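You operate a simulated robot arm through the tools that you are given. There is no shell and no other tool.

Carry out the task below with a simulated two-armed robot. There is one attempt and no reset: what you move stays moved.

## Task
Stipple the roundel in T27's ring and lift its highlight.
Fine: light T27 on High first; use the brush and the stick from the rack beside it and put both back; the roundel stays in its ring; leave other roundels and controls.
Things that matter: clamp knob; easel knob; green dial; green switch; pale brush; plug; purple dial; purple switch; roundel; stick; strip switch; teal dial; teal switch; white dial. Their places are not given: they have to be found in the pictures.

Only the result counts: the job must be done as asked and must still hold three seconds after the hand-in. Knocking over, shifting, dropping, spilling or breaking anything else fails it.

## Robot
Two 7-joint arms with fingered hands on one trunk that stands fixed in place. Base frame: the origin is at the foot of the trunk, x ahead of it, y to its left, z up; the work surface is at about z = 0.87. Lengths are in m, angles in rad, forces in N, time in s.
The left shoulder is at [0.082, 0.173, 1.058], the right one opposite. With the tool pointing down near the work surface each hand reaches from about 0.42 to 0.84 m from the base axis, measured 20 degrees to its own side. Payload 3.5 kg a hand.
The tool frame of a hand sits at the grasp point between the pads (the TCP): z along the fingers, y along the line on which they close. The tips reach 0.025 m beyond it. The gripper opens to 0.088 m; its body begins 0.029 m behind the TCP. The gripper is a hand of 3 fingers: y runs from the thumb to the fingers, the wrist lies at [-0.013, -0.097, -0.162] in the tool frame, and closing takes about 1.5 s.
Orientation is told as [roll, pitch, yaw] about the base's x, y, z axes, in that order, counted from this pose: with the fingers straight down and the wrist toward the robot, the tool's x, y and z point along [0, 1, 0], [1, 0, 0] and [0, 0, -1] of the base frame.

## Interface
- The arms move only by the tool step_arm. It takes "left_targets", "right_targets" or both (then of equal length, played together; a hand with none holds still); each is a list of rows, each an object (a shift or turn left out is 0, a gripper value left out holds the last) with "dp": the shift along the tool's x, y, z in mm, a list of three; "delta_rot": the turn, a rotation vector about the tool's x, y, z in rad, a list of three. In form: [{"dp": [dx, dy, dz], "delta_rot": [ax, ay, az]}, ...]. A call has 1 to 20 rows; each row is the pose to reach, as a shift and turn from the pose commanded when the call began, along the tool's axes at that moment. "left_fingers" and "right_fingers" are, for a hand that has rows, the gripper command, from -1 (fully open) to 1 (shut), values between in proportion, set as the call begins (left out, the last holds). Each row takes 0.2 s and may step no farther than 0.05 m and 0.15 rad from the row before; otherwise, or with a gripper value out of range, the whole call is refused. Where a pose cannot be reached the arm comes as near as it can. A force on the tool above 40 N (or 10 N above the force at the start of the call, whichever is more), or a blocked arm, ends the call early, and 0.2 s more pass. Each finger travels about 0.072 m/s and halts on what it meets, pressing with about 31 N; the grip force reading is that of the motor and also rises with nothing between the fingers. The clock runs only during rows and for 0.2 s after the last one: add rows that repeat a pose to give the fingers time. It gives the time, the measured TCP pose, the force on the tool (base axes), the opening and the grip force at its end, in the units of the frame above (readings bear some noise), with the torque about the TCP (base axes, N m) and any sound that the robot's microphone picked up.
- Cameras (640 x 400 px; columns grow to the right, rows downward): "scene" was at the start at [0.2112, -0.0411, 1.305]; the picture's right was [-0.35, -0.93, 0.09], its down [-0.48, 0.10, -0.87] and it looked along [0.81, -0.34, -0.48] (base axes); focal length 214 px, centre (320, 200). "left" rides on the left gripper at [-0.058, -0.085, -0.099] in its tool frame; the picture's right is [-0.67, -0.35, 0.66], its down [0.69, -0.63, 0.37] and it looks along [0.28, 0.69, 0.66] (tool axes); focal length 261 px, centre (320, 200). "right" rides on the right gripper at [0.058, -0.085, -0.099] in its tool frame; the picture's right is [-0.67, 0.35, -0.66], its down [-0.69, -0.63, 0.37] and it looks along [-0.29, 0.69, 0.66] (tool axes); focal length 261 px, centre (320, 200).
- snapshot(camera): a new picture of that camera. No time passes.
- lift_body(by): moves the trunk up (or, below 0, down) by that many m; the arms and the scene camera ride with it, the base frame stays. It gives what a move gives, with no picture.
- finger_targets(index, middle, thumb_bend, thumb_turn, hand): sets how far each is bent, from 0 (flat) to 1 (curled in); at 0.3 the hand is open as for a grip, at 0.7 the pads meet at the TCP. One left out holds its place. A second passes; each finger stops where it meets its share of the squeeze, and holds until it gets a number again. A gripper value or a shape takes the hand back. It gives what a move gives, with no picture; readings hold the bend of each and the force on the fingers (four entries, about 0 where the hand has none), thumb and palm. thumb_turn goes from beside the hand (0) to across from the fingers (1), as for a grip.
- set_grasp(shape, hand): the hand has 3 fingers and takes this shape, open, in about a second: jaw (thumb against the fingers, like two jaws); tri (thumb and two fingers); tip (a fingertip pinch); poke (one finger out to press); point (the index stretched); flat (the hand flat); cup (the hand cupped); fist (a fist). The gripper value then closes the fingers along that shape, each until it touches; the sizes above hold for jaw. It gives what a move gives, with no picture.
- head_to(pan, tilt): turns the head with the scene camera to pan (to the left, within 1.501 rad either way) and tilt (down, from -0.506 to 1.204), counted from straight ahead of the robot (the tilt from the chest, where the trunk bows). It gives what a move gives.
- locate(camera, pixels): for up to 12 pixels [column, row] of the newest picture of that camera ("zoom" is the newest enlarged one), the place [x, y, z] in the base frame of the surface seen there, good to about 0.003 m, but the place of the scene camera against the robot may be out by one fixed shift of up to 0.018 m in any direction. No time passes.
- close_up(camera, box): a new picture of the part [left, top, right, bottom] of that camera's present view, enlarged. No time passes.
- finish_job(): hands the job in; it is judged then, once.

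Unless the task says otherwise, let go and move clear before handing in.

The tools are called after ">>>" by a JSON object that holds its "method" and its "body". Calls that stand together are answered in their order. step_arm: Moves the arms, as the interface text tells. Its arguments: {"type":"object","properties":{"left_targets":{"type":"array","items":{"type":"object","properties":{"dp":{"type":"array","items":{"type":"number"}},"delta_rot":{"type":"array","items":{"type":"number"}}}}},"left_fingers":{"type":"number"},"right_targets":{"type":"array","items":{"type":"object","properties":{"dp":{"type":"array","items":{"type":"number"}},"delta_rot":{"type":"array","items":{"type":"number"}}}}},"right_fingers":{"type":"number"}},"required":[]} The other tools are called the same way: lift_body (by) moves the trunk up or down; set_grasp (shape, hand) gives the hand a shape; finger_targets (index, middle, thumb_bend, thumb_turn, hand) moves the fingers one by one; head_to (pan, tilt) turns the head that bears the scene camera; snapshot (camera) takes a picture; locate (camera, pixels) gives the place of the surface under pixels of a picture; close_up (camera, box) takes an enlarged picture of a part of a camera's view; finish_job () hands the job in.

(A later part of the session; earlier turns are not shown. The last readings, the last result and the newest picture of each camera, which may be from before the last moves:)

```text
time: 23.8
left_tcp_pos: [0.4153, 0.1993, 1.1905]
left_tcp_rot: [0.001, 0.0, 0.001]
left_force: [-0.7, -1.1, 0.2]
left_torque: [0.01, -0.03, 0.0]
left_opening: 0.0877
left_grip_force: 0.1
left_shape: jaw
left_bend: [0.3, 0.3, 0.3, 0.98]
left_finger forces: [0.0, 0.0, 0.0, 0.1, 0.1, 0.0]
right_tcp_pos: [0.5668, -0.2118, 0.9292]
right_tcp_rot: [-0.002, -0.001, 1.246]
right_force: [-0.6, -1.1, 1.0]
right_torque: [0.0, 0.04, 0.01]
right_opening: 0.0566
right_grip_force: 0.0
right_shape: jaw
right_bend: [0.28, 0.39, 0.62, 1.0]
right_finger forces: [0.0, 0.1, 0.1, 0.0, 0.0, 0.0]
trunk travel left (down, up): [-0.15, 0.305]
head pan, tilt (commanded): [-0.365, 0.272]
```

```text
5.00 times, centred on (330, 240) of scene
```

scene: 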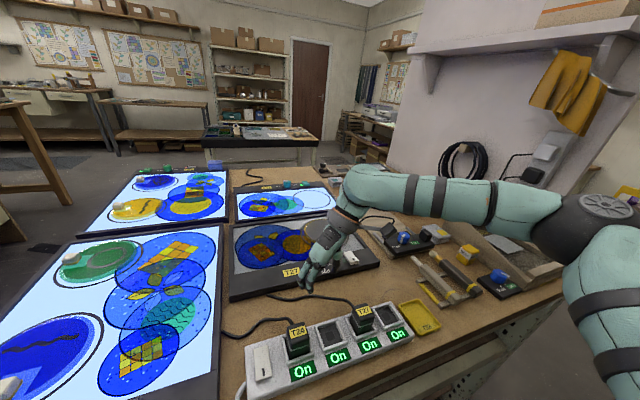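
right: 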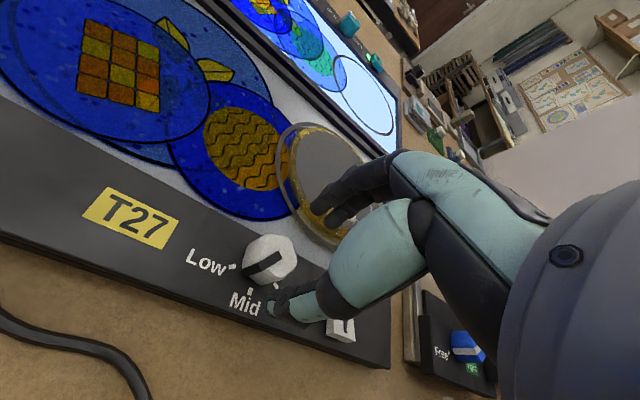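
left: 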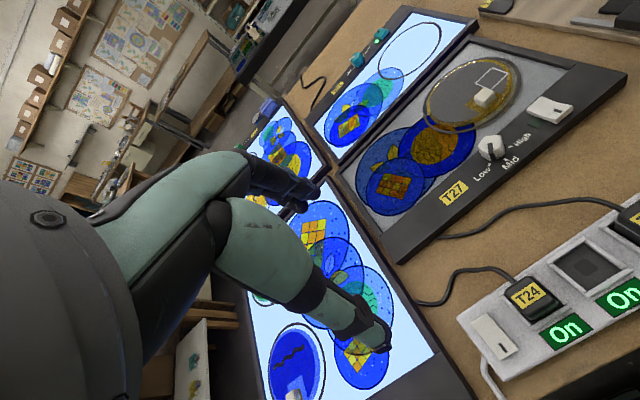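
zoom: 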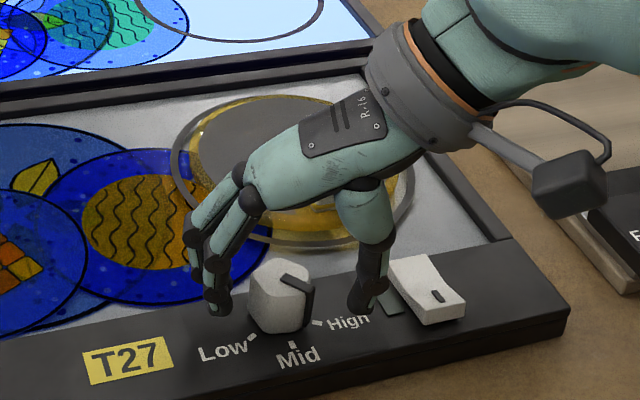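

The box is back where it was and the pointer stands between Mid and High. I'll rise, rotate back to yaw 0.1 centred on the knob, and measure the remaining angle.

>>> {"method": "step_arm", "body": {"right_targets": [{"dp": [0, 0, -15]}, {"dp": [-3, 2, -35]}, {"dp": [-7, 3, -45], "delta_rot": [0, 0, 0.14]}, {"dp": [-7, 3, -45], "delta_rot": [0, 0, 0.28]}, {"dp": [-7, 3, -45], "delta_rot": [0, 0, 0.42]}, {"dp": [-7, 3, -45], "delta_rot": [0, 0, 0.56]}, {"dp": [-7, 3, -45], "delta_rot": [0, 0, 0.7]}, {"dp": [-7, 3, -45], "delta_rot": [0, 0, 0.84]}, {"dp": [-7, 3, -45], "delta_rot": [0, 0, 0.98]}, {"dp": [-7, 3, -45], "delta_rot": [0, 0, 1.12]}, {"dp": [-7, 3, -45], "delta_rot": [0, 0, 1.15]}, {"dp": [-7, 3, -45], "delta_rot": [0, 0, 1.15]}]}}

>>> {"method": "close_up", "body": {"camera": "right", "box": [200, 180, 400, 340]}}

>>> {"method": "close_up", "body": {"camera": "scene", "box": [290, 220, 380, 280]}}

```text
time: 26.4
left_tcp_pos: [0.4161, 0.1991, 1.1899]
left_tcp_rot: [0.0, -0.001, 0.002]
left_force: [0.0, 1.3, 0.2]
left_torque: [0.01, -0.02, 0.0]
left_opening: 0.0878
left_grip_force: 0.0
left_shape: jaw
left_bend: [0.3, 0.3, 0.3, 0.98]
left_finger forces: [0.1, 0.0, 0.0, 0.0, 0.1, 0.0]
right_tcp_pos: [0.5758, -0.211, 0.9737]
right_tcp_rot: [-0.001, 0.002, 0.098]
right_force: [1.2, 0.1, -0.1]
right_torque: [-0.01, 0.04, 0.0]
right_opening: 0.0568
right_grip_force: 0.0
right_shape: jaw
right_bend: [0.28, 0.39, 0.62, 1.0]
right_finger forces: [0.1, 0.1, 0.0, 0.0, 0.0, 0.0]
trunk travel left (down, up): [-0.15, 0.305]
head pan, tilt (commanded): [-0.365, 0.272]
```

```text
2.50 times, centred on (300, 260) of right
```

zoom: 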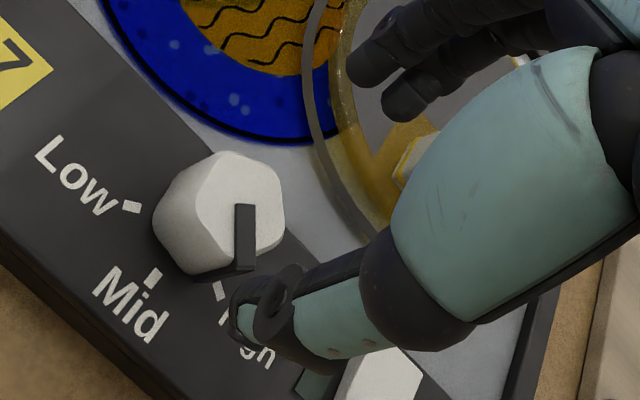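

```text
6.67 times, centred on (335, 250) of scene
```

zoom: 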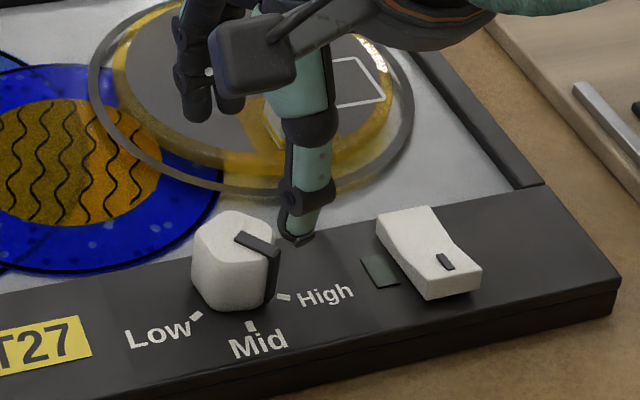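

The pointer now lies along zoom (243,207)→(244,265). I'll measure its direction against the High tick.

>>> {"method": "locate", "body": {"camera": "right", "pixels": [[269, 264], [269, 270], [270, 276], [270, 284], [269, 288], [259, 296], [233, 291], [225, 263]]}}

>>> {"method": "locate", "body": {"camera": "scene", "pixels": [[323, 256], [326, 257], [328, 258], [329, 264], [330, 265], [317, 267], [325, 269]]}}

>>> {"method": "close_up", "body": {"camera": "right", "box": [220, 230, 300, 310]}}

```text
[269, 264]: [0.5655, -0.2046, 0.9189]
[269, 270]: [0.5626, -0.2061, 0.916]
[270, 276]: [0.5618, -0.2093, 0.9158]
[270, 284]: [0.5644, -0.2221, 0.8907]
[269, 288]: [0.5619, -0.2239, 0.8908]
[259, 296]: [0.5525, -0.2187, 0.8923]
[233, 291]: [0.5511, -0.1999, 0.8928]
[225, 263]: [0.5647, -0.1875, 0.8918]
```

```text
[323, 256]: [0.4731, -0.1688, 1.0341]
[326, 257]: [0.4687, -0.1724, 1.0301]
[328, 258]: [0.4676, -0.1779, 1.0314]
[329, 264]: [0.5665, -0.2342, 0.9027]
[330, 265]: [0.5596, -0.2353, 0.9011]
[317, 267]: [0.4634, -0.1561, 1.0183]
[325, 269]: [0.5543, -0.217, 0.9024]
```

```text
5.00 times, centred on (260, 270) of right
```

zoom: 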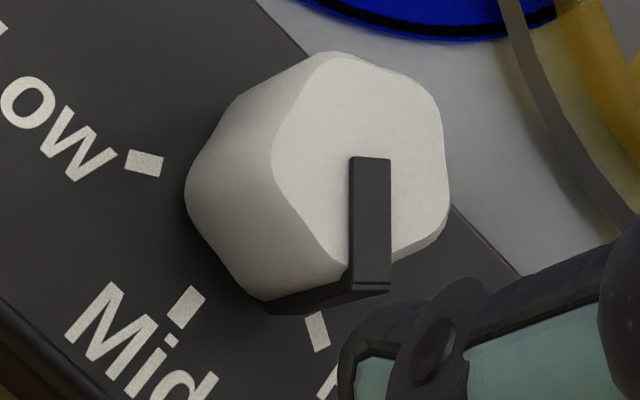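

Those readings came from an older full snapshot (the close-ups don't update it), so I'll take a fresh right snapshot and measure again.

>>> {"method": "snapshot", "body": {"camera": "right"}}

>>> {"method": "locate", "body": {"camera": "right", "pixels": [[270, 263], [270, 270], [270, 278], [270, 285], [259, 296], [233, 291], [225, 262], [281, 270], [260, 248], [276, 250]]}}

```text
taken
```

right: 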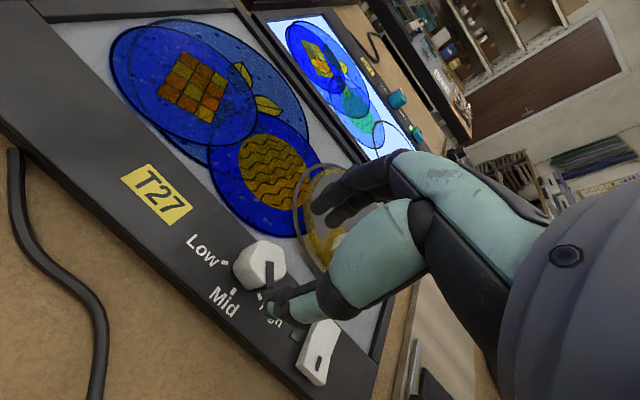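

```text
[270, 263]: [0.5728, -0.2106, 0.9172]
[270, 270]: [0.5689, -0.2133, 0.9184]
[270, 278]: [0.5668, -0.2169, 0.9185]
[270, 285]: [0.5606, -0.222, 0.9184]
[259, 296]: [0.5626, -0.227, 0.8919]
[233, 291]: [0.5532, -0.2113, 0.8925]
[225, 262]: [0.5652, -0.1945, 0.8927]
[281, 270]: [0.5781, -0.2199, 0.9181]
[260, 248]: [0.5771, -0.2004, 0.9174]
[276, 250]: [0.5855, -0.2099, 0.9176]
```

Now the axis reads (0.573,-0.2105), pointer at ≈222° and High tick at ≈240°, so about 20° remain. I'll descend on the knob again.

>>> {"method": "step_arm", "body": {"right_targets": [{"dp": [1, -2, 10]}, {"dp": [1, -2, 25]}, {"dp": [1, -2, 40]}, {"dp": [1, -2, 48]}, {"dp": [1, -2, 48]}]}}

>>> {"method": "step_arm", "body": {"right_targets": [{"dp": [0, 0, 0]}, {"dp": [0, 0, 0]}, {"dp": [0, 0, 0]}, {"dp": [0, 0, 0]}, {"dp": [0, 0, 0]}, {"dp": [0, 0, 0]}], "right_fingers": 1.0}}

>>> {"method": "close_up", "body": {"camera": "right", "box": [200, 180, 400, 340]}}

```text
time: 27.6
left_tcp_pos: [0.4157, 0.1992, 1.191]
left_tcp_rot: [0.0, 0.001, 0.001]
left_force: [0.4, -0.3, 0.7]
left_torque: [0.0, 0.01, 0.0]
left_opening: 0.0877
left_grip_force: 0.1
left_shape: jaw
left_bend: [0.3, 0.3, 0.3, 0.98]
left_finger forces: [0.1, 0.0, 0.0, 0.0, 0.0, 0.0]
right_tcp_pos: [0.5737, -0.2103, 0.9261]
right_tcp_rot: [0.0, -0.001, 0.097]
right_force: [0.6, -0.8, -0.4]
right_torque: [0.02, 0.02, 0.03]
right_opening: 0.0566
right_grip_force: 0.1
right_shape: jaw
right_bend: [0.28, 0.39, 0.62, 1.0]
right_finger forces: [0.0, 0.0, 0.0, 0.0, 0.0, 0.0]
trunk travel left (down, up): [-0.15, 0.305]
head pan, tilt (commanded): [-0.365, 0.272]
```

```text
time: 29.0
left_tcp_pos: [0.4159, 0.1986, 1.1908]
left_tcp_rot: [-0.001, -0.001, 0.002]
left_force: [0.0, 0.4, 0.1]
left_torque: [0.01, 0.0, 0.03]
left_opening: 0.088
left_grip_force: 0.0
left_shape: jaw
left_bend: [0.3, 0.3, 0.3, 0.98]
left_finger forces: [0.0, 0.0, 0.1, 0.1, 0.0, 0.0]
right_tcp_pos: [0.5737, -0.2105, 0.9253]
right_tcp_rot: [0.0, 0.002, 0.099]
right_force: [-0.8, 0.9, -2.7]
right_torque: [0.01, 0.02, 0.03]
right_opening: 0.0225
right_grip_force: 31.1
right_shape: jaw
right_bend: [0.74, 0.56, 0.74, 1.0]
right_finger forces: [17.9, 9.0, 0.1, 0.1, 27.8, 0.0]
trunk travel left (down, up): [-0.15, 0.305]
head pan, tilt (commanded): [-0.365, 0.272]
```

```text
2.50 times, centred on (300, 260) of right
```

zoom: 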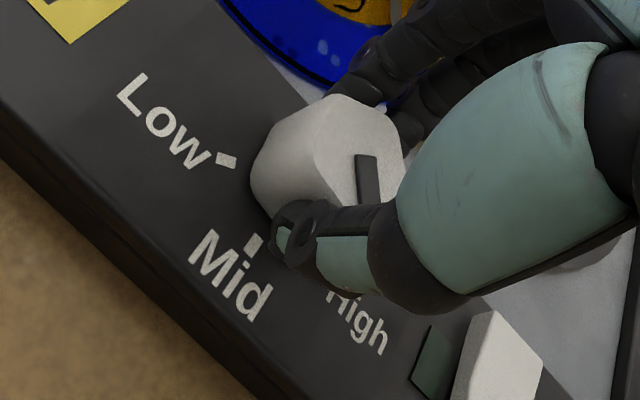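

The knob is held again. I'll turn it 0.36 rad counter-clockwise and then open.

>>> {"method": "step_arm", "body": {"right_targets": [{"delta_rot": [0, 0, -0.1]}, {"delta_rot": [0, 0, -0.2]}, {"delta_rot": [0, 0, -0.3]}, {"delta_rot": [0, 0, -0.36]}, {"delta_rot": [0, 0, -0.36]}]}}

>>> {"method": "step_arm", "body": {"right_targets": [{"dp": [0, 0, 0]}, {"dp": [0, 0, 0]}, {"dp": [0, 0, 0]}, {"dp": [0, 0, 0]}], "right_fingers": -0.3}}

>>> {"method": "step_arm", "body": {"right_targets": [{"dp": [0, 0, -15]}, {"dp": [0, 0, -35]}, {"dp": [0, 0, -48]}, {"dp": [0, 0, -48], "delta_rot": [0, 0, 0.14]}, {"dp": [0, 0, -48], "delta_rot": [0, 0, 0.28]}, {"dp": [0, 0, -48], "delta_rot": [0, 0, 0.36]}, {"dp": [0, 0, -48], "delta_rot": [0, 0, 0.36]}]}}

>>> {"method": "snapshot", "body": {"camera": "right"}}

>>> {"method": "close_up", "body": {"camera": "right", "box": [220, 230, 300, 310]}}

>>> {"method": "close_up", "body": {"camera": "scene", "box": [290, 220, 380, 280]}}

```text
time: 30.2
left_tcp_pos: [0.4145, 0.199, 1.1901]
left_tcp_rot: [0.001, -0.001, 0.003]
left_force: [-0.1, -0.5, -1.0]
left_torque: [-0.03, -0.05, -0.01]
left_opening: 0.088
left_grip_force: 0.0
left_shape: jaw
left_bend: [0.3, 0.3, 0.3, 0.98]
left_finger forces: [0.0, 0.1, 0.0, 0.0, 0.0, 0.0]
right_tcp_pos: [0.5724, -0.2117, 0.9249]
right_tcp_rot: [-0.001, -0.003, 0.458]
right_force: [-0.4, 1.1, 2.1]
right_torque: [0.03, -0.01, -0.02]
right_opening: 0.0224
right_grip_force: 31.0
right_shape: jaw
right_bend: [0.74, 0.57, 0.75, 1.0]
right_finger forces: [18.3, 9.8, 0.0, 0.1, 28.0, 0.0]
trunk travel left (down, up): [-0.15, 0.305]
head pan, tilt (commanded): [-0.365, 0.272]
```

```text
time: 31.2
left_tcp_pos: [0.4179, 0.199, 1.1905]
left_tcp_rot: [0.0, 0.001, 0.003]
left_force: [0.4, 0.1, -0.4]
left_torque: [-0.01, -0.02, 0.0]
left_opening: 0.0876
left_grip_force: 0.0
left_shape: jaw
left_bend: [0.3, 0.3, 0.3, 0.98]
left_finger forces: [0.0, 0.0, 0.1, 0.0, 0.0, 0.1]
right_tcp_pos: [0.5737, -0.2102, 0.9258]
right_tcp_rot: [0.0, 0.0, 0.458]
right_force: [-0.5, 0.0, -0.3]
right_torque: [0.03, -0.01, 0.0]
right_opening: 0.0566
right_grip_force: 0.1
right_shape: jaw
right_bend: [0.28, 0.39, 0.62, 1.0]
right_finger forces: [0.0, 0.0, 0.1, 0.0, 0.1, 0.0]
trunk travel left (down, up): [-0.15, 0.305]
head pan, tilt (commanded): [-0.365, 0.272]
```

```text
time: 32.8
left_tcp_pos: [0.4172, 0.1976, 1.1903]
left_tcp_rot: [0.001, -0.001, 0.002]
left_force: [-0.7, 0.1, 0.0]
left_torque: [-0.04, -0.03, -0.02]
left_opening: 0.0877
left_grip_force: 0.0
left_shape: jaw
left_bend: [0.3, 0.3, 0.3, 0.98]
left_finger forces: [0.0, 0.1, 0.0, 0.0, 0.1, 0.0]
right_tcp_pos: [0.5733, -0.2112, 0.9723]
right_tcp_rot: [0.001, 0.001, 0.098]
right_force: [-0.8, -0.3, 0.1]
right_torque: [-0.01, 0.02, -0.03]
right_opening: 0.0566
right_grip_force: 0.1
right_shape: jaw
right_bend: [0.28, 0.39, 0.62, 1.0]
right_finger forces: [0.0, 0.0, 0.0, 0.1, 0.0, 0.0]
trunk travel left (down, up): [-0.15, 0.305]
head pan, tilt (commanded): [-0.365, 0.272]
```

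```text
taken
```

right: 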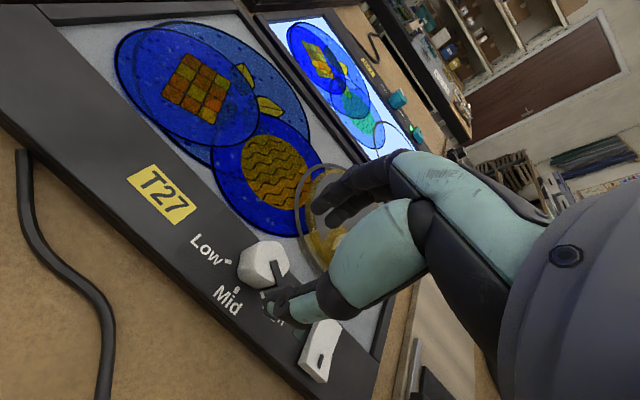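

```text
5.00 times, centred on (260, 270) of right
```

zoom: 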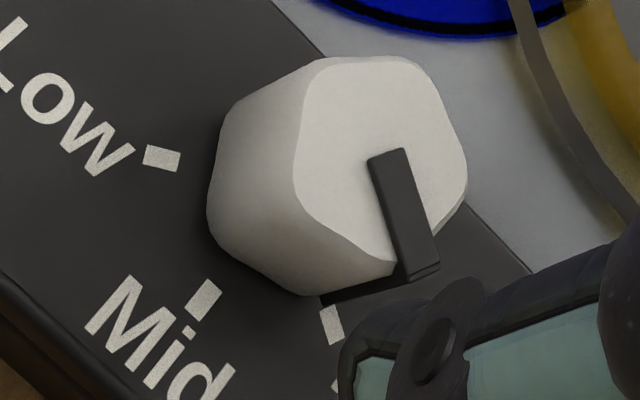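

```text
6.67 times, centred on (335, 250) of scene
```

zoom: 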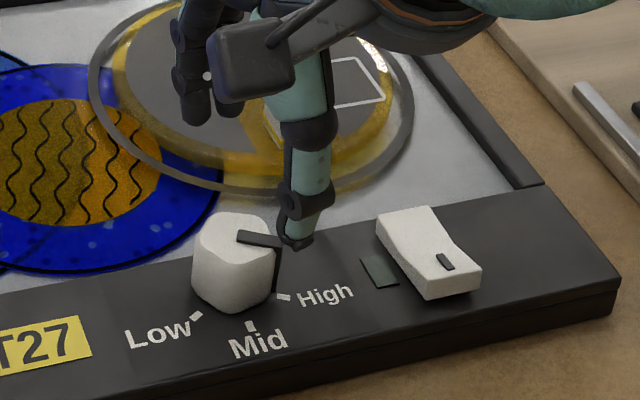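

The pointer now swings to zoom (388,155)→(425,275). I'll measure its direction relative to the ticks again.

>>> {"method": "locate", "body": {"camera": "right", "pixels": [[273.5, 262], [275, 266], [277, 272], [279, 277], [281, 283], [262.2, 295], [236.6, 289.6], [228.4, 261.6]]}}

>>> {"method": "locate", "body": {"camera": "zoom", "pixels": [[240, 236], [278, 245], [284, 297], [250, 327], [197, 316]]}}

```text
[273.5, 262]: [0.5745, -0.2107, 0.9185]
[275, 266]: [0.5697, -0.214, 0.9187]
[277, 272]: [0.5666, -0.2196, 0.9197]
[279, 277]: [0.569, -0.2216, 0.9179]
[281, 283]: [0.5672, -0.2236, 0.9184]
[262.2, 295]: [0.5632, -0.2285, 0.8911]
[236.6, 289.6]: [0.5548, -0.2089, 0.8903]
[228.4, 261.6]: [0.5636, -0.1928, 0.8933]
```

```text
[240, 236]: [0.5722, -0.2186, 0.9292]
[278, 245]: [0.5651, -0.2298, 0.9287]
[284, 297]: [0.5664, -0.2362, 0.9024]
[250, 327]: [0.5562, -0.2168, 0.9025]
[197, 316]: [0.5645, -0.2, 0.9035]
```

The pointer now lies at ≈240°, right on the High tick. Next the switch: I'll rise above it and shape the hand to a poke, then measure the fingertip from the camera.

>>> {"method": "step_arm", "body": {"right_targets": [{"dp": [0, 0, -25]}, {"dp": [-10, -5, -50]}, {"dp": [-30, -12, -78], "delta_rot": [0, 0, 0.05]}, {"dp": [-55, -22, -78], "delta_rot": [0, 0, 0.098]}, {"dp": [-76, -31, -78], "delta_rot": [0, 0, 0.098]}, {"dp": [-76, -31, -78], "delta_rot": [0, 0, 0.098]}]}}

>>> {"method": "set_grasp", "body": {"shape": "poke", "hand": "right"}}

>>> {"method": "snapshot", "body": {"camera": "right"}}

>>> {"method": "snapshot", "body": {"camera": "scene"}}

```text
time: 34.2
left_tcp_pos: [0.4172, 0.1995, 1.1904]
left_tcp_rot: [0.0, -0.001, 0.002]
left_force: [-0.3, -0.2, 0.7]
left_torque: [-0.02, 0.0, -0.03]
left_opening: 0.0879
left_grip_force: 0.0
left_shape: jaw
left_bend: [0.3, 0.3, 0.3, 0.98]
left_finger forces: [0.1, 0.0, 0.0, 0.0, 0.0, 0.1]
right_tcp_pos: [0.5511, -0.288, 1.0509]
right_tcp_rot: [0.0, -0.001, 0.001]
right_force: [0.1, -0.1, -0.6]
right_torque: [-0.02, 0.0, -0.02]
right_opening: 0.0568
right_grip_force: 0.0
right_shape: jaw
right_bend: [0.28, 0.39, 0.62, 1.0]
right_finger forces: [0.1, 0.0, 0.0, 0.0, 0.1, 0.0]
trunk travel left (down, up): [-0.15, 0.305]
head pan, tilt (commanded): [-0.365, 0.272]
```

```text
time: 35.1
left_tcp_pos: [0.4165, 0.199, 1.1917]
left_tcp_rot: [0.001, 0.001, 0.001]
left_force: [0.3, -0.1, 0.1]
left_torque: [-0.03, -0.02, 0.02]
left_opening: 0.0877
left_grip_force: 0.1
left_shape: jaw
left_bend: [0.3, 0.3, 0.3, 0.98]
left_finger forces: [0.0, 0.0, 0.0, 0.1, 0.0, 0.0]
right_tcp_pos: [0.5516, -0.2893, 1.0513]
right_tcp_rot: [0.0, 0.001, 0.0]
right_force: [0.1, -0.3, -0.3]
right_torque: [0.02, 0.03, 0.01]
right_opening: 0.0001
right_grip_force: 0.0
right_shape: poke
right_bend: [0.7, 0.7, 1.0, 1.0]
right_finger forces: [0.1, 0.1, 0.0, 0.0, 0.0, 0.0]
trunk travel left (down, up): [-0.15, 0.305]
head pan, tilt (commanded): [-0.365, 0.272]
```

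```text
taken
```

right: 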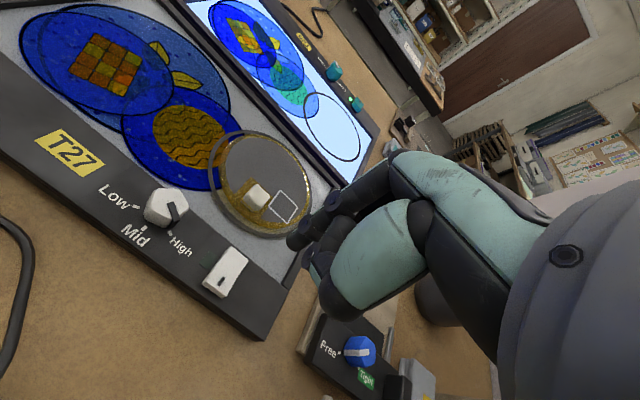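

```text
taken
```

scene: 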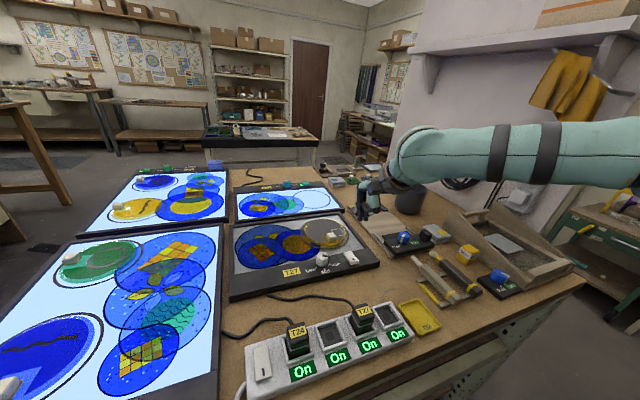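

In poke shape both fingers bend to the grasp line with the thumb curled. I'll zoom in on the fingertip and locate it along with the switch.

>>> {"method": "close_up", "body": {"camera": "right", "box": [180, 180, 360, 300]}}

>>> {"method": "locate", "body": {"camera": "right", "pixels": [[293, 243], [300, 262], [310, 270], [330, 262], [226, 270], [218, 282], [234, 254], [212, 288], [225, 288], [221, 276], [320, 285], [290, 235]]}}

```text
3.33 times, centred on (270, 240) of right
```

zoom: 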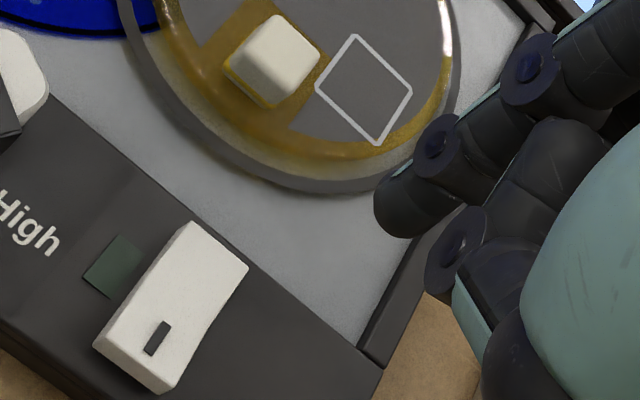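

```text
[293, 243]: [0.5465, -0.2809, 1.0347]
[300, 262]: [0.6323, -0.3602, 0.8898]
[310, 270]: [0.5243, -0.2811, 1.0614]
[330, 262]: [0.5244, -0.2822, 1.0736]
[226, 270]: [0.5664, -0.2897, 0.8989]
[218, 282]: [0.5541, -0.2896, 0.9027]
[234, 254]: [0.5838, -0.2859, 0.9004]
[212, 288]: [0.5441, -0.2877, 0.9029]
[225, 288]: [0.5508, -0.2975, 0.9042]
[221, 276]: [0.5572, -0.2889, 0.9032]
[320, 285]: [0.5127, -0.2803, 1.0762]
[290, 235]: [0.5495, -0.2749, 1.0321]
```

The leading fingertip is at about (0.5465,-0.281,1.033), ~0.02 below the TCP, and the marked switch end is at (0.550,-0.289,0.904). I'll descend to just above it.

>>> {"method": "step_arm", "body": {"right_targets": [{"dp": [0, 0, 40]}, {"dp": [0, 0, 80]}, {"dp": [0, 0, 105]}, {"dp": [0, 0, 118]}, {"dp": [0, 0, 118]}]}}

>>> {"method": "snapshot", "body": {"camera": "right"}}

>>> {"method": "close_up", "body": {"camera": "scene", "box": [290, 210, 400, 280]}}

```text
time: 36.3
left_tcp_pos: [0.4159, 0.1995, 1.1906]
left_tcp_rot: [0.0, -0.002, 0.001]
left_force: [0.4, 0.3, 0.1]
left_torque: [0.03, -0.04, 0.04]
left_opening: 0.0877
left_grip_force: 0.0
left_shape: jaw
left_bend: [0.3, 0.3, 0.3, 0.98]
left_finger forces: [0.0, 0.0, 0.0, 0.0, 0.1, 0.0]
right_tcp_pos: [0.5508, -0.2879, 0.9323]
right_tcp_rot: [0.001, -0.001, 0.001]
right_force: [0.1, 0.1, 0.6]
right_torque: [0.02, -0.02, 0.01]
right_opening: 0.0003
right_grip_force: 0.0
right_shape: poke
right_bend: [0.7, 0.7, 1.0, 1.0]
right_finger forces: [0.1, 0.0, 0.1, 0.1, 0.0, 0.0]
trunk travel left (down, up): [-0.15, 0.305]
head pan, tilt (commanded): [-0.365, 0.272]
```

```text
taken
```

right: 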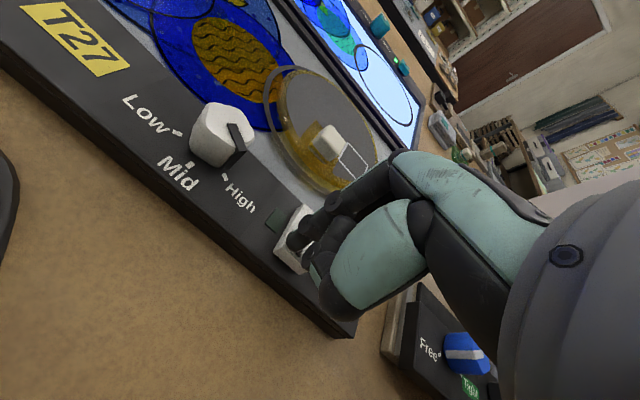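

```text
5.71 times, centred on (345, 245) of scene
```

zoom: 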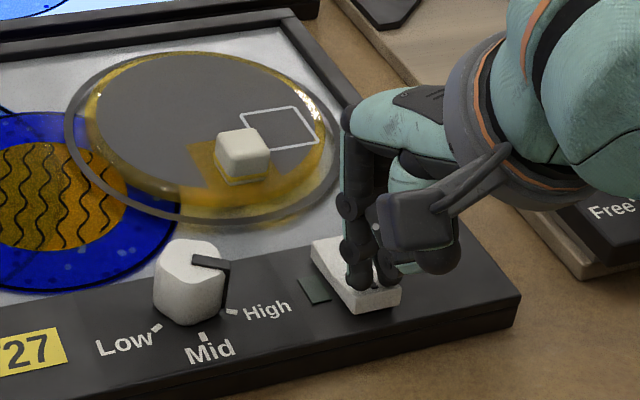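

The fingertips hover just above the marked end of the rocker. I'll shift 3 mm nearer and press down in small steps.

>>> {"method": "step_arm", "body": {"right_targets": [{"dp": [-1, -3, 2]}, {"dp": [-1, -3, 4]}, {"dp": [-1, -3, 6]}, {"dp": [-1, -3, 8]}, {"dp": [-1, -3, 10]}]}}

>>> {"method": "close_up", "body": {"camera": "scene", "box": [230, 190, 400, 300]}}

```text
time: 37.5
left_tcp_pos: [0.4134, 0.199, 1.1919]
left_tcp_rot: [-0.001, -0.002, 0.0]
left_force: [-0.5, -0.6, 0.5]
left_torque: [0.02, 0.01, -0.03]
left_opening: 0.0876
left_grip_force: 0.1
left_shape: jaw
left_bend: [0.3, 0.3, 0.3, 0.98]
left_finger forces: [0.1, 0.0, 0.0, 0.1, 0.0, 0.0]
right_tcp_pos: [0.5471, -0.2898, 0.9254]
right_tcp_rot: [0.002, -0.006, 0.001]
right_force: [3.2, -1.2, 23.0]
right_torque: [0.02, -0.1, 0.0]
right_opening: 0.0001
right_grip_force: 0.0
right_shape: poke
right_bend: [0.7, 0.7, 1.0, 1.0]
right_finger forces: [15.8, 5.5, 0.1, 0.0, 0.0, 0.0]
trunk travel left (down, up): [-0.15, 0.305]
head pan, tilt (commanded): [-0.365, 0.272]
```

```text
3.64 times, centred on (315, 245) of scene
```

zoom: 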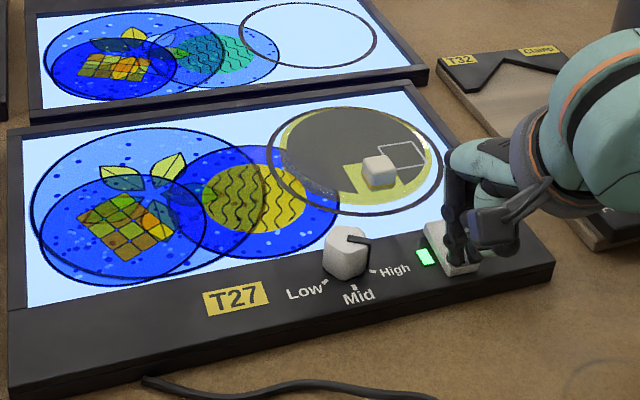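

The box lit up with its green lamp on. I'll lift off, reset the hand to jaw, and inspect the lit roundel.

>>> {"method": "step_arm", "body": {"right_targets": [{"dp": [0, 0, -20]}, {"dp": [0, 0, -60]}, {"dp": [0, 0, -100]}, {"dp": [-30, -10, -140]}, {"dp": [-70, -20, -160]}, {"dp": [-110, -30, -160]}, {"dp": [-110, -30, -160]}]}}

>>> {"method": "set_grasp", "body": {"shape": "jaw", "hand": "right"}}

>>> {"method": "snapshot", "body": {"camera": "scene"}}

>>> {"method": "close_up", "body": {"camera": "scene", "box": [285, 205, 365, 265]}}

>>> {"method": "snapshot", "body": {"camera": "right"}}

```text
refused: row 4 steps farther than a row can; nothing moved
```

```text
time: 38.4
left_tcp_pos: [0.4163, 0.1988, 1.1903]
left_tcp_rot: [0.0, 0.001, 0.002]
left_force: [-0.4, 0.0, -0.4]
left_torque: [-0.01, -0.05, 0.0]
left_opening: 0.0875
left_grip_force: 0.1
left_shape: jaw
left_bend: [0.3, 0.3, 0.3, 0.98]
left_finger forces: [0.0, 0.1, 0.1, 0.0, 0.1, 0.0]
right_tcp_pos: [0.547, -0.2908, 0.9233]
right_tcp_rot: [0.0, 0.001, -0.001]
right_force: [-0.7, -0.3, 0.0]
right_torque: [-0.03, -0.01, 0.01]
right_opening: 0.0878
right_grip_force: 0.0
right_shape: jaw
right_bend: [0.3, 0.3, 0.3, 0.98]
right_finger forces: [0.0, 0.0, 0.0, 0.0, 0.0, 0.0]
trunk travel left (down, up): [-0.15, 0.305]
head pan, tilt (commanded): [-0.365, 0.272]
```

```text
taken
```

scene: 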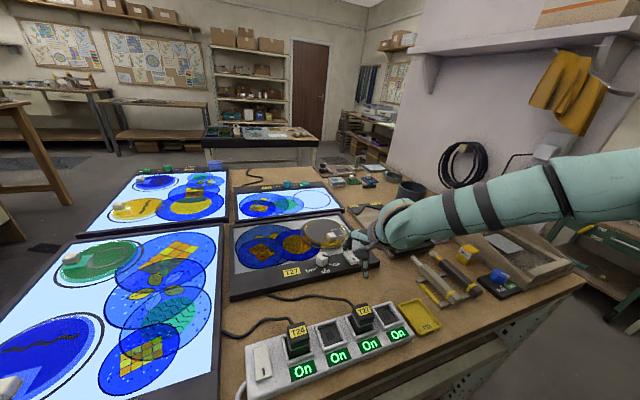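

```text
6.67 times, centred on (325, 235) of scene
```

zoom: 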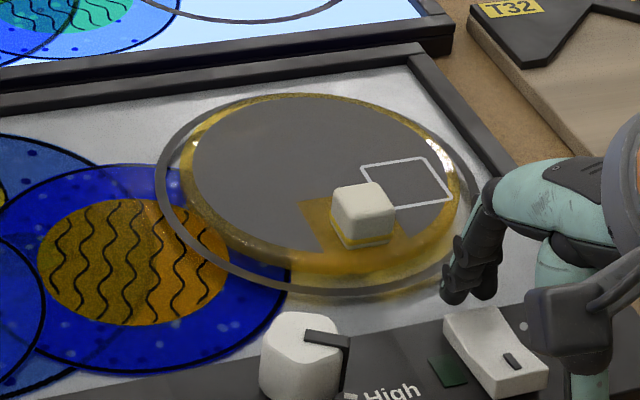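

```text
taken
```

right: 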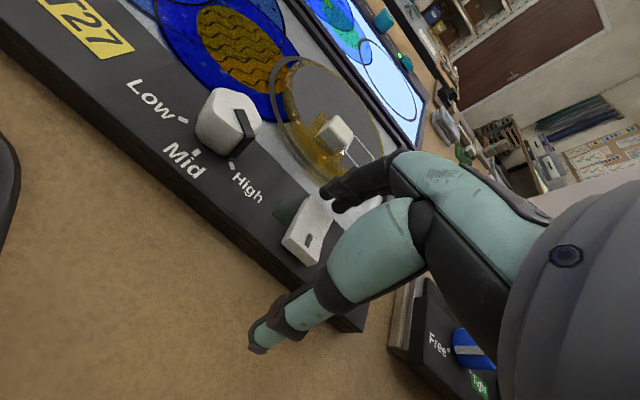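

My lift was refused (row 4 too long), and opening the hand while still down flicked the rocker: the box is dark again and the marked end is raised. I'll rise straight up, shape to poke again and redo the press.

>>> {"method": "step_arm", "body": {"right_targets": [{"dp": [0, 0, -20]}, {"dp": [0, 0, -45]}, {"dp": [0, 0, -70]}, {"dp": [0, 0, -70]}]}}

>>> {"method": "set_grasp", "body": {"shape": "poke", "hand": "right"}}

>>> {"method": "snapshot", "body": {"camera": "right"}}

>>> {"method": "close_up", "body": {"camera": "scene", "box": [285, 205, 385, 275]}}

```text
time: 39.4
left_tcp_pos: [0.4181, 0.1989, 1.1909]
left_tcp_rot: [0.002, -0.001, 0.002]
left_force: [0.1, 0.4, -0.1]
left_torque: [0.02, 0.0, 0.04]
left_opening: 0.0878
left_grip_force: 0.0
left_shape: jaw
left_bend: [0.3, 0.3, 0.3, 0.98]
left_finger forces: [0.0, 0.1, 0.0, 0.1, 0.0, 0.1]
right_tcp_pos: [0.548, -0.2909, 0.9942]
right_tcp_rot: [0.0, 0.001, 0.001]
right_force: [-0.1, -0.4, 0.0]
right_torque: [0.0, -0.01, -0.03]
right_opening: 0.0881
right_grip_force: 0.0
right_shape: jaw
right_bend: [0.3, 0.3, 0.3, 0.98]
right_finger forces: [0.1, 0.0, 0.0, 0.0, 0.0, 0.0]
trunk travel left (down, up): [-0.15, 0.305]
head pan, tilt (commanded): [-0.365, 0.272]
```

```text
time: 40.3
left_tcp_pos: [0.4166, 0.1984, 1.1908]
left_tcp_rot: [-0.001, -0.001, 0.002]
left_force: [-0.1, 0.6, -0.6]
left_torque: [-0.02, -0.03, 0.02]
left_opening: 0.0878
left_grip_force: 0.0
left_shape: jaw
left_bend: [0.3, 0.3, 0.3, 0.98]
left_finger forces: [0.0, 0.0, 0.0, 0.0, 0.1, 0.0]
right_tcp_pos: [0.5475, -0.2911, 0.9939]
right_tcp_rot: [0.002, 0.0, 0.0]
right_force: [0.2, -0.1, -0.7]
right_torque: [0.01, 0.01, 0.02]
right_opening: 0.0
right_grip_force: 0.1
right_shape: poke
right_bend: [0.7, 0.7, 1.0, 1.0]
right_finger forces: [0.0, 0.0, 0.0, 0.0, 0.0, 0.0]
trunk travel left (down, up): [-0.15, 0.305]
head pan, tilt (commanded): [-0.365, 0.272]
```

```text
taken
```

right: 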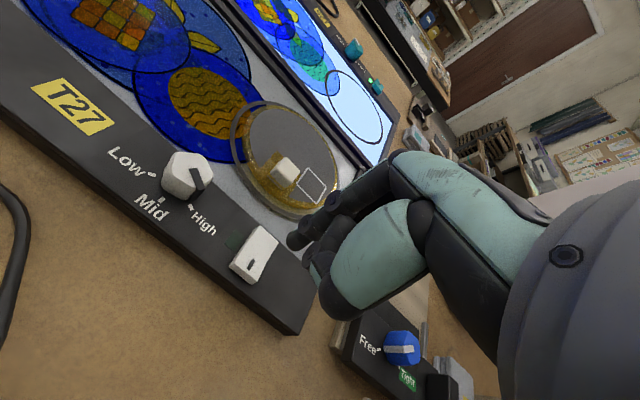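

```text
5.71 times, centred on (335, 240) of scene
```

zoom: 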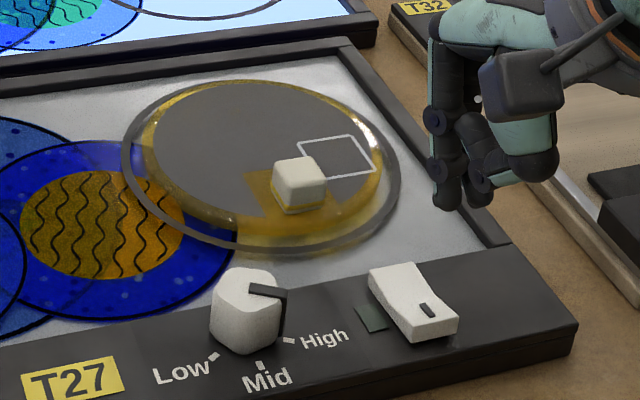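

The switch again shows its marked end raised, nothing else moved. I'll press once more and lift straight off in the same move.

>>> {"method": "step_arm", "body": {"right_targets": [{"dp": [1, 0, 30]}, {"dp": [1, 0, 60]}, {"dp": [1, 0, 66]}, {"dp": [1, 0, 70]}, {"dp": [1, 0, 72]}, {"dp": [1, 0, 74]}, {"dp": [1, 0, 74]}, {"dp": [1, 0, 66]}, {"dp": [1, 0, 40]}, {"dp": [1, 0, 0]}, {"dp": [1, 0, -30]}, {"dp": [1, 0, -60]}, {"dp": [1, 0, -60]}]}}

>>> {"method": "close_up", "body": {"camera": "scene", "box": [230, 190, 400, 300]}}

```text
time: 41.8
left_tcp_pos: [0.4133, 0.1996, 1.1918]
left_tcp_rot: [-0.004, -0.004, 0.001]
left_force: [0.2, -0.8, -0.4]
left_torque: [0.02, 0.01, 0.01]
left_opening: 0.0878
left_grip_force: 0.0
left_shape: jaw
left_bend: [0.3, 0.3, 0.3, 0.98]
left_finger forces: [0.0, 0.1, 0.1, 0.0, 0.0, 0.0]
right_tcp_pos: [0.5477, -0.288, 0.9247]
right_tcp_rot: [0.001, -0.015, -0.001]
right_force: [-7.5, 0.2, 25.3]
right_torque: [0.07, 0.16, 0.01]
right_opening: 0.0
right_grip_force: 0.1
right_shape: poke
right_bend: [0.7, 0.7, 1.0, 1.0]
right_finger forces: [20.8, 4.9, 0.1, 0.0, 0.0, 0.1]
trunk travel left (down, up): [-0.15, 0.305]
head pan, tilt (commanded): [-0.365, 0.272]
stopped in row 7 (right hand): the force on the tool passed its limit at 42 N (the readings are from after the stop); the commanded pose is now the measured one
```

```text
3.64 times, centred on (315, 245) of scene
```

zoom: 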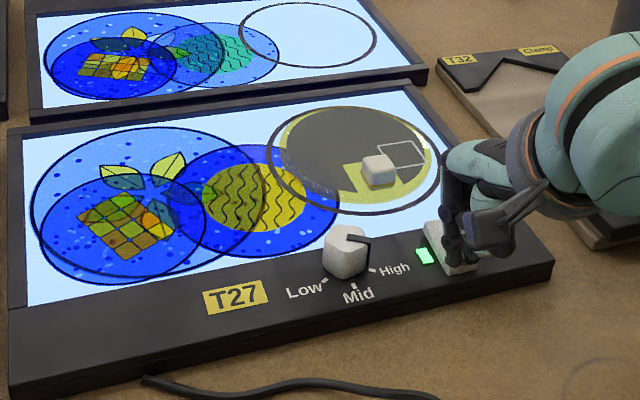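

The rocker is down and the box is lit (green lamp at zoom (427,256)). Now I'll lift straight up without touching the shape of the hand.

>>> {"method": "step_arm", "body": {"right_targets": [{"dp": [0, 0, -10]}, {"dp": [0, 0, -30]}, {"dp": [0, 0, -60]}, {"dp": [0, 0, -100]}, {"dp": [0, 0, -125]}, {"dp": [0, 0, -125]}]}}

>>> {"method": "snapshot", "body": {"camera": "scene"}}

>>> {"method": "snapshot", "body": {"camera": "right"}}

>>> {"method": "close_up", "body": {"camera": "scene", "box": [285, 205, 365, 265]}}

```text
time: 43.2
left_tcp_pos: [0.4172, 0.1986, 1.1906]
left_tcp_rot: [0.0, -0.002, 0.002]
left_force: [0.6, 0.4, 0.8]
left_torque: [-0.01, -0.01, 0.02]
left_opening: 0.0878
left_grip_force: 0.1
left_shape: jaw
left_bend: [0.3, 0.3, 0.3, 0.98]
left_finger forces: [0.0, 0.1, 0.0, 0.1, 0.1, 0.0]
right_tcp_pos: [0.5487, -0.2896, 1.0461]
right_tcp_rot: [0.002, -0.005, 0.0]
right_force: [0.6, -0.7, -0.1]
right_torque: [-0.01, 0.03, -0.03]
right_opening: 0.0
right_grip_force: 0.0
right_shape: poke
right_bend: [0.7, 0.7, 1.0, 1.0]
right_finger forces: [0.1, 0.1, 0.1, 0.1, 0.0, 0.0]
trunk travel left (down, up): [-0.15, 0.305]
head pan, tilt (commanded): [-0.365, 0.272]
```

```text
taken
```

scene: 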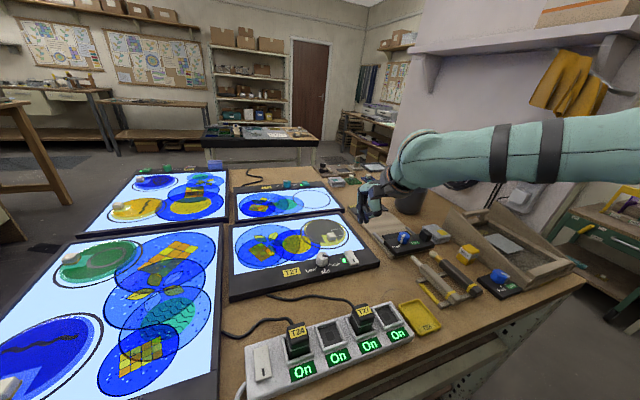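

```text
taken
```

right: 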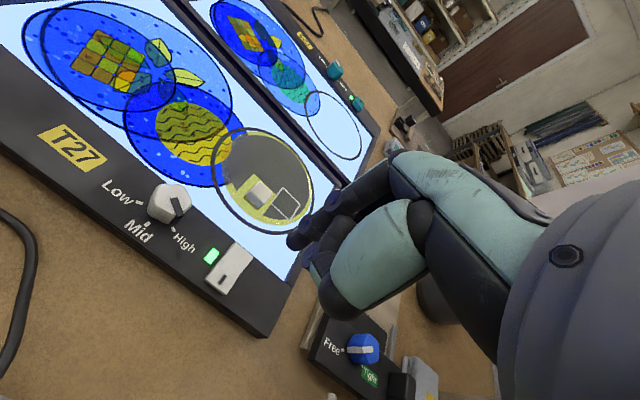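

```text
6.67 times, centred on (325, 235) of scene
```

zoom: 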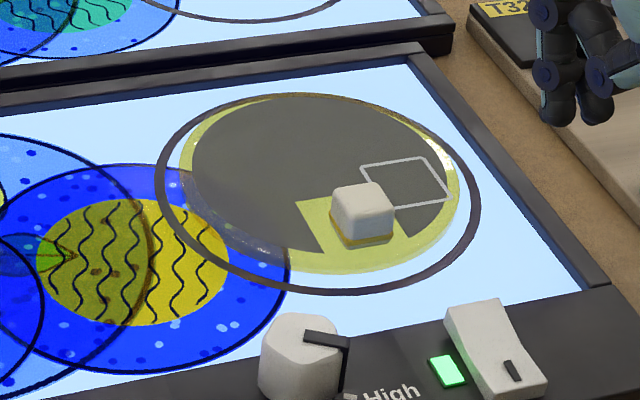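

T27 stays lit with the dial on High. Now I'll measure the roundel: grey matted disc, its small cube knob and the outlined highlight square.

>>> {"method": "locate", "body": {"camera": "zoom", "pixels": [[183, 170], [460, 190], [320, 95], [330, 272], [362, 168], [424, 159], [450, 199], [396, 209], [362, 200], [300, 200], [260, 130], [405, 183]]}}

>>> {"method": "locate", "body": {"camera": "right", "pixels": [[280, 188], [299, 205], [290, 218], [272, 206], [285, 204], [258, 192], [247, 150], [230, 185], [255, 165], [298, 185]]}}

>>> {"method": "close_up", "body": {"camera": "right", "box": [200, 120, 320, 240]}}

```text
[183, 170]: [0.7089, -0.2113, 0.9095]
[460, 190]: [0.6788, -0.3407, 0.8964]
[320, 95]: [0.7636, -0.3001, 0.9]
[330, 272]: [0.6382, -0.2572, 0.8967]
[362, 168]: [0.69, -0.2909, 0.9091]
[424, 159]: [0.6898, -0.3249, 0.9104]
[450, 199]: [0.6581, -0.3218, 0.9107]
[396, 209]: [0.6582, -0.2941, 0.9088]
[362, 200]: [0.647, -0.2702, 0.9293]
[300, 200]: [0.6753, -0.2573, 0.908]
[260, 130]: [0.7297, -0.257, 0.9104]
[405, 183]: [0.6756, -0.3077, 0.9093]
```

```text
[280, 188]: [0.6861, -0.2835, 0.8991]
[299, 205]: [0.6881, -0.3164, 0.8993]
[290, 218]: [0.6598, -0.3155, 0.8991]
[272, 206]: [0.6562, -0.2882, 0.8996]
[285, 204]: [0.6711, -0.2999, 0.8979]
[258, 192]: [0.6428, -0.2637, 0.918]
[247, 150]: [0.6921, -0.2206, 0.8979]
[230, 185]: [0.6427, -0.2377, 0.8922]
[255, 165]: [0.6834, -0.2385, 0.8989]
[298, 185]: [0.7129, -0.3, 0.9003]
```

```text
3.33 times, centred on (260, 180) of right
```

zoom: 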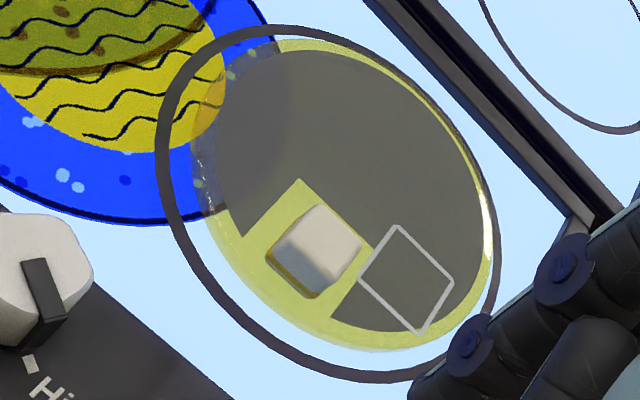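

The highlight square centres at about (0.673,-0.301), glass z≈0.899, cube at (0.643,-0.264). Next I'll move over the rack to view brush and stick closely.

>>> {"method": "step_arm", "body": {"right_targets": [{"dp": [-30, -22, -10]}, {"dp": [-65, -45, -20]}, {"dp": [-100, -70, -30]}, {"dp": [-135, -95, -34]}, {"dp": [-165, -118, -34]}, {"dp": [-180, -129, -34]}, {"dp": [-180, -129, -34]}]}}

>>> {"method": "set_grasp", "body": {"shape": "jaw", "hand": "right"}}

>>> {"method": "snapshot", "body": {"camera": "right"}}

>>> {"method": "snapshot", "body": {"camera": "scene"}}

```text
time: 44.8
left_tcp_pos: [0.416, 0.1992, 1.1902]
left_tcp_rot: [-0.001, 0.0, 0.003]
left_force: [0.8, 0.2, 0.1]
left_torque: [0.02, -0.04, -0.01]
left_opening: 0.0878
left_grip_force: 0.1
left_shape: jaw
left_bend: [0.3, 0.3, 0.3, 0.98]
left_finger forces: [0.0, 0.0, 0.0, 0.0, 0.1, 0.0]
right_tcp_pos: [0.4188, -0.4698, 1.079]
right_tcp_rot: [0.003, -0.006, 0.0]
right_force: [-0.5, -0.8, -0.3]
right_torque: [0.07, -0.03, -0.01]
right_opening: 0.0
right_grip_force: 0.1
right_shape: poke
right_bend: [0.7, 0.7, 1.0, 1.0]
right_finger forces: [0.1, 0.0, 0.1, 0.0, 0.1, 0.1]
trunk travel left (down, up): [-0.15, 0.305]
head pan, tilt (commanded): [-0.365, 0.272]
```

```text
time: 45.7
left_tcp_pos: [0.4172, 0.1982, 1.1915]
left_tcp_rot: [0.0, -0.001, 0.0]
left_force: [0.4, -0.4, 1.2]
left_torque: [0.03, -0.02, -0.02]
left_opening: 0.0875
left_grip_force: 0.0
left_shape: jaw
left_bend: [0.3, 0.3, 0.3, 0.98]
left_finger forces: [0.0, 0.1, 0.0, 0.1, 0.0, 0.0]
right_tcp_pos: [0.4198, -0.4681, 1.0789]
right_tcp_rot: [0.002, -0.006, 0.0]
right_force: [-0.1, 0.1, -0.7]
right_torque: [0.03, 0.03, 0.01]
right_opening: 0.088
right_grip_force: 0.0
right_shape: jaw
right_bend: [0.3, 0.3, 0.3, 0.98]
right_finger forces: [0.1, 0.0, 0.0, 0.0, 0.0, 0.0]
trunk travel left (down, up): [-0.15, 0.305]
head pan, tilt (commanded): [-0.365, 0.272]
```

```text
taken
```

right: 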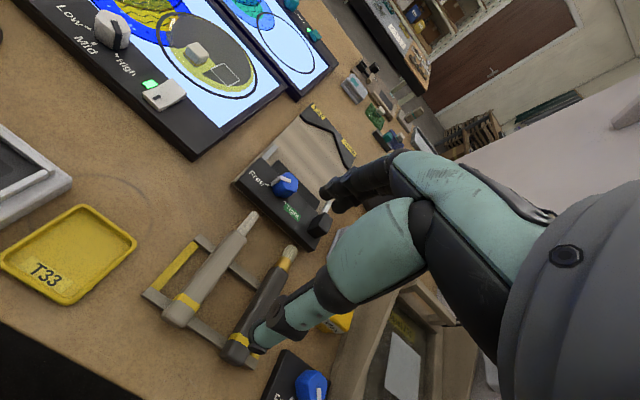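

```text
taken
```

scene: 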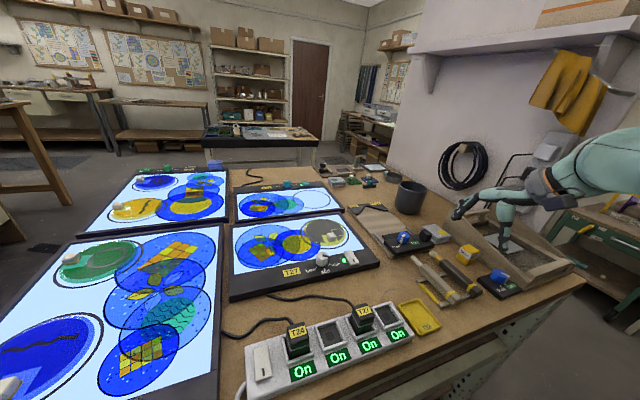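

The rack is well in view (stick at (215,270), brush at (265,300)). I'll zoom for rail positions and measure along each tool.

>>> {"method": "close_up", "body": {"camera": "right", "box": [130, 200, 340, 370]}}

>>> {"method": "close_up", "body": {"camera": "scene", "box": [400, 235, 500, 315]}}

>>> {"method": "locate", "body": {"camera": "right", "pixels": [[253, 214], [241, 232], [220, 258], [200, 282], [183, 305], [171, 320], [292, 250], [283, 268], [266, 290], [245, 325], [233, 350], [240, 340]]}}

>>> {"method": "locate", "body": {"camera": "right", "pixels": [[201, 240], [150, 292], [175, 265], [235, 262], [210, 335], [252, 275], [190, 300], [230, 290]]}}

```text
2.35 times, centred on (235, 285) of right
```

zoom: 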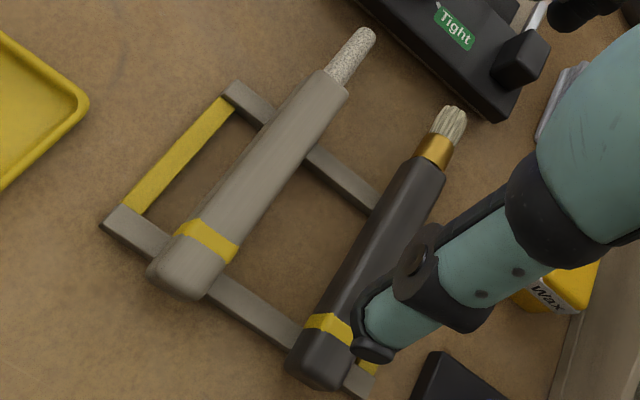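

```text
5.00 times, centred on (450, 275) of scene
```

zoom: 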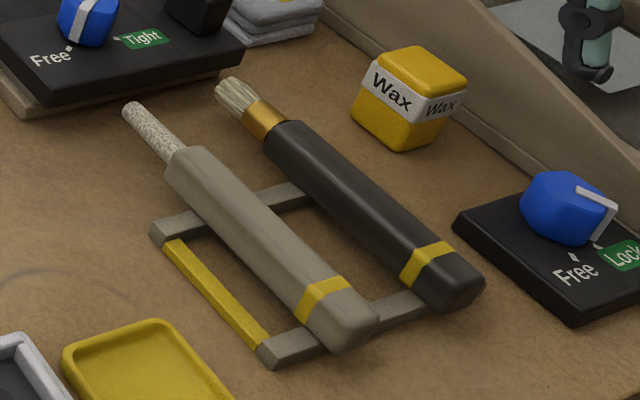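

```text
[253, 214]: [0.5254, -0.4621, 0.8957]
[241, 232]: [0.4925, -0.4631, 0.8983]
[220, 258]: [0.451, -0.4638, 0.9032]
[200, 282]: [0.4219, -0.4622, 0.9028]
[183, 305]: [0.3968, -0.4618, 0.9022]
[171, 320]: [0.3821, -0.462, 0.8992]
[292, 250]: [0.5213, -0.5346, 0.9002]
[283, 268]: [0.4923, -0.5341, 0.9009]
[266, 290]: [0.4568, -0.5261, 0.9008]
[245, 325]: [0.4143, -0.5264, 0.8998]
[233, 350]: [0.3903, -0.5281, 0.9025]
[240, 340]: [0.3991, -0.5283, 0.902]
```

```text
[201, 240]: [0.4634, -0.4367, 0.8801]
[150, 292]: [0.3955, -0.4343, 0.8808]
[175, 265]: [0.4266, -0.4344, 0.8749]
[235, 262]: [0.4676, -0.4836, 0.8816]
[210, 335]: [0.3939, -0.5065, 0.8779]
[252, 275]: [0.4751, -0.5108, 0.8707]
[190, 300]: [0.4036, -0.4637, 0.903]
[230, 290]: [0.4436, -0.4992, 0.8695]
```

The rails lie at x≈0.396 and 0.465 (top z≈0.88), handles top at z≈0.903, brush axis y≈-0.53, stick y≈-0.4625, table z≈0.870. I'll check the heights of the easel and nearby things before testing the hand turn here.

>>> {"method": "locate", "body": {"camera": "scene", "pixels": [[470, 212], [455, 215], [500, 200], [520, 215], [575, 265], [530, 290], [500, 275], [466, 255], [435, 232], [540, 250], [410, 195], [480, 215]]}}

>>> {"method": "close_up", "body": {"camera": "scene", "box": [420, 160, 640, 300]}}

```text
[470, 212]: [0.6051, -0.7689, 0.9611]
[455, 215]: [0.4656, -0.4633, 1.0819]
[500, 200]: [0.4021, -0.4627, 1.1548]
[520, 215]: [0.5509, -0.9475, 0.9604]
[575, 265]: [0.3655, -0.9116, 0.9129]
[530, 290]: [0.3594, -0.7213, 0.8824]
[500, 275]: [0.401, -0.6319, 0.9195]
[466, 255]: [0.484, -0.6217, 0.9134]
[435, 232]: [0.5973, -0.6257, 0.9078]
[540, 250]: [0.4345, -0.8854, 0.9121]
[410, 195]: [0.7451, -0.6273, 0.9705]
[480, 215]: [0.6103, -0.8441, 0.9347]
```

```text
2.86 times, centred on (530, 230) of scene
```

zoom: 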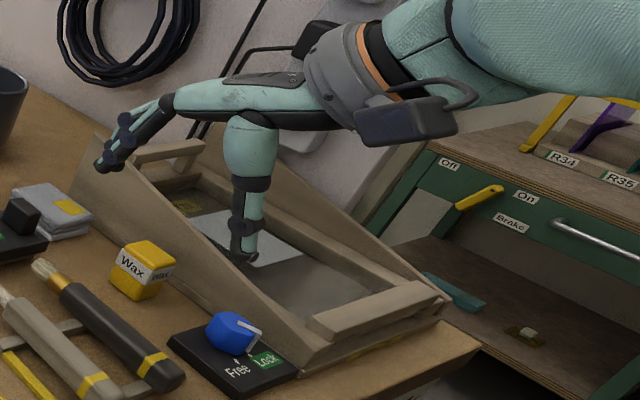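

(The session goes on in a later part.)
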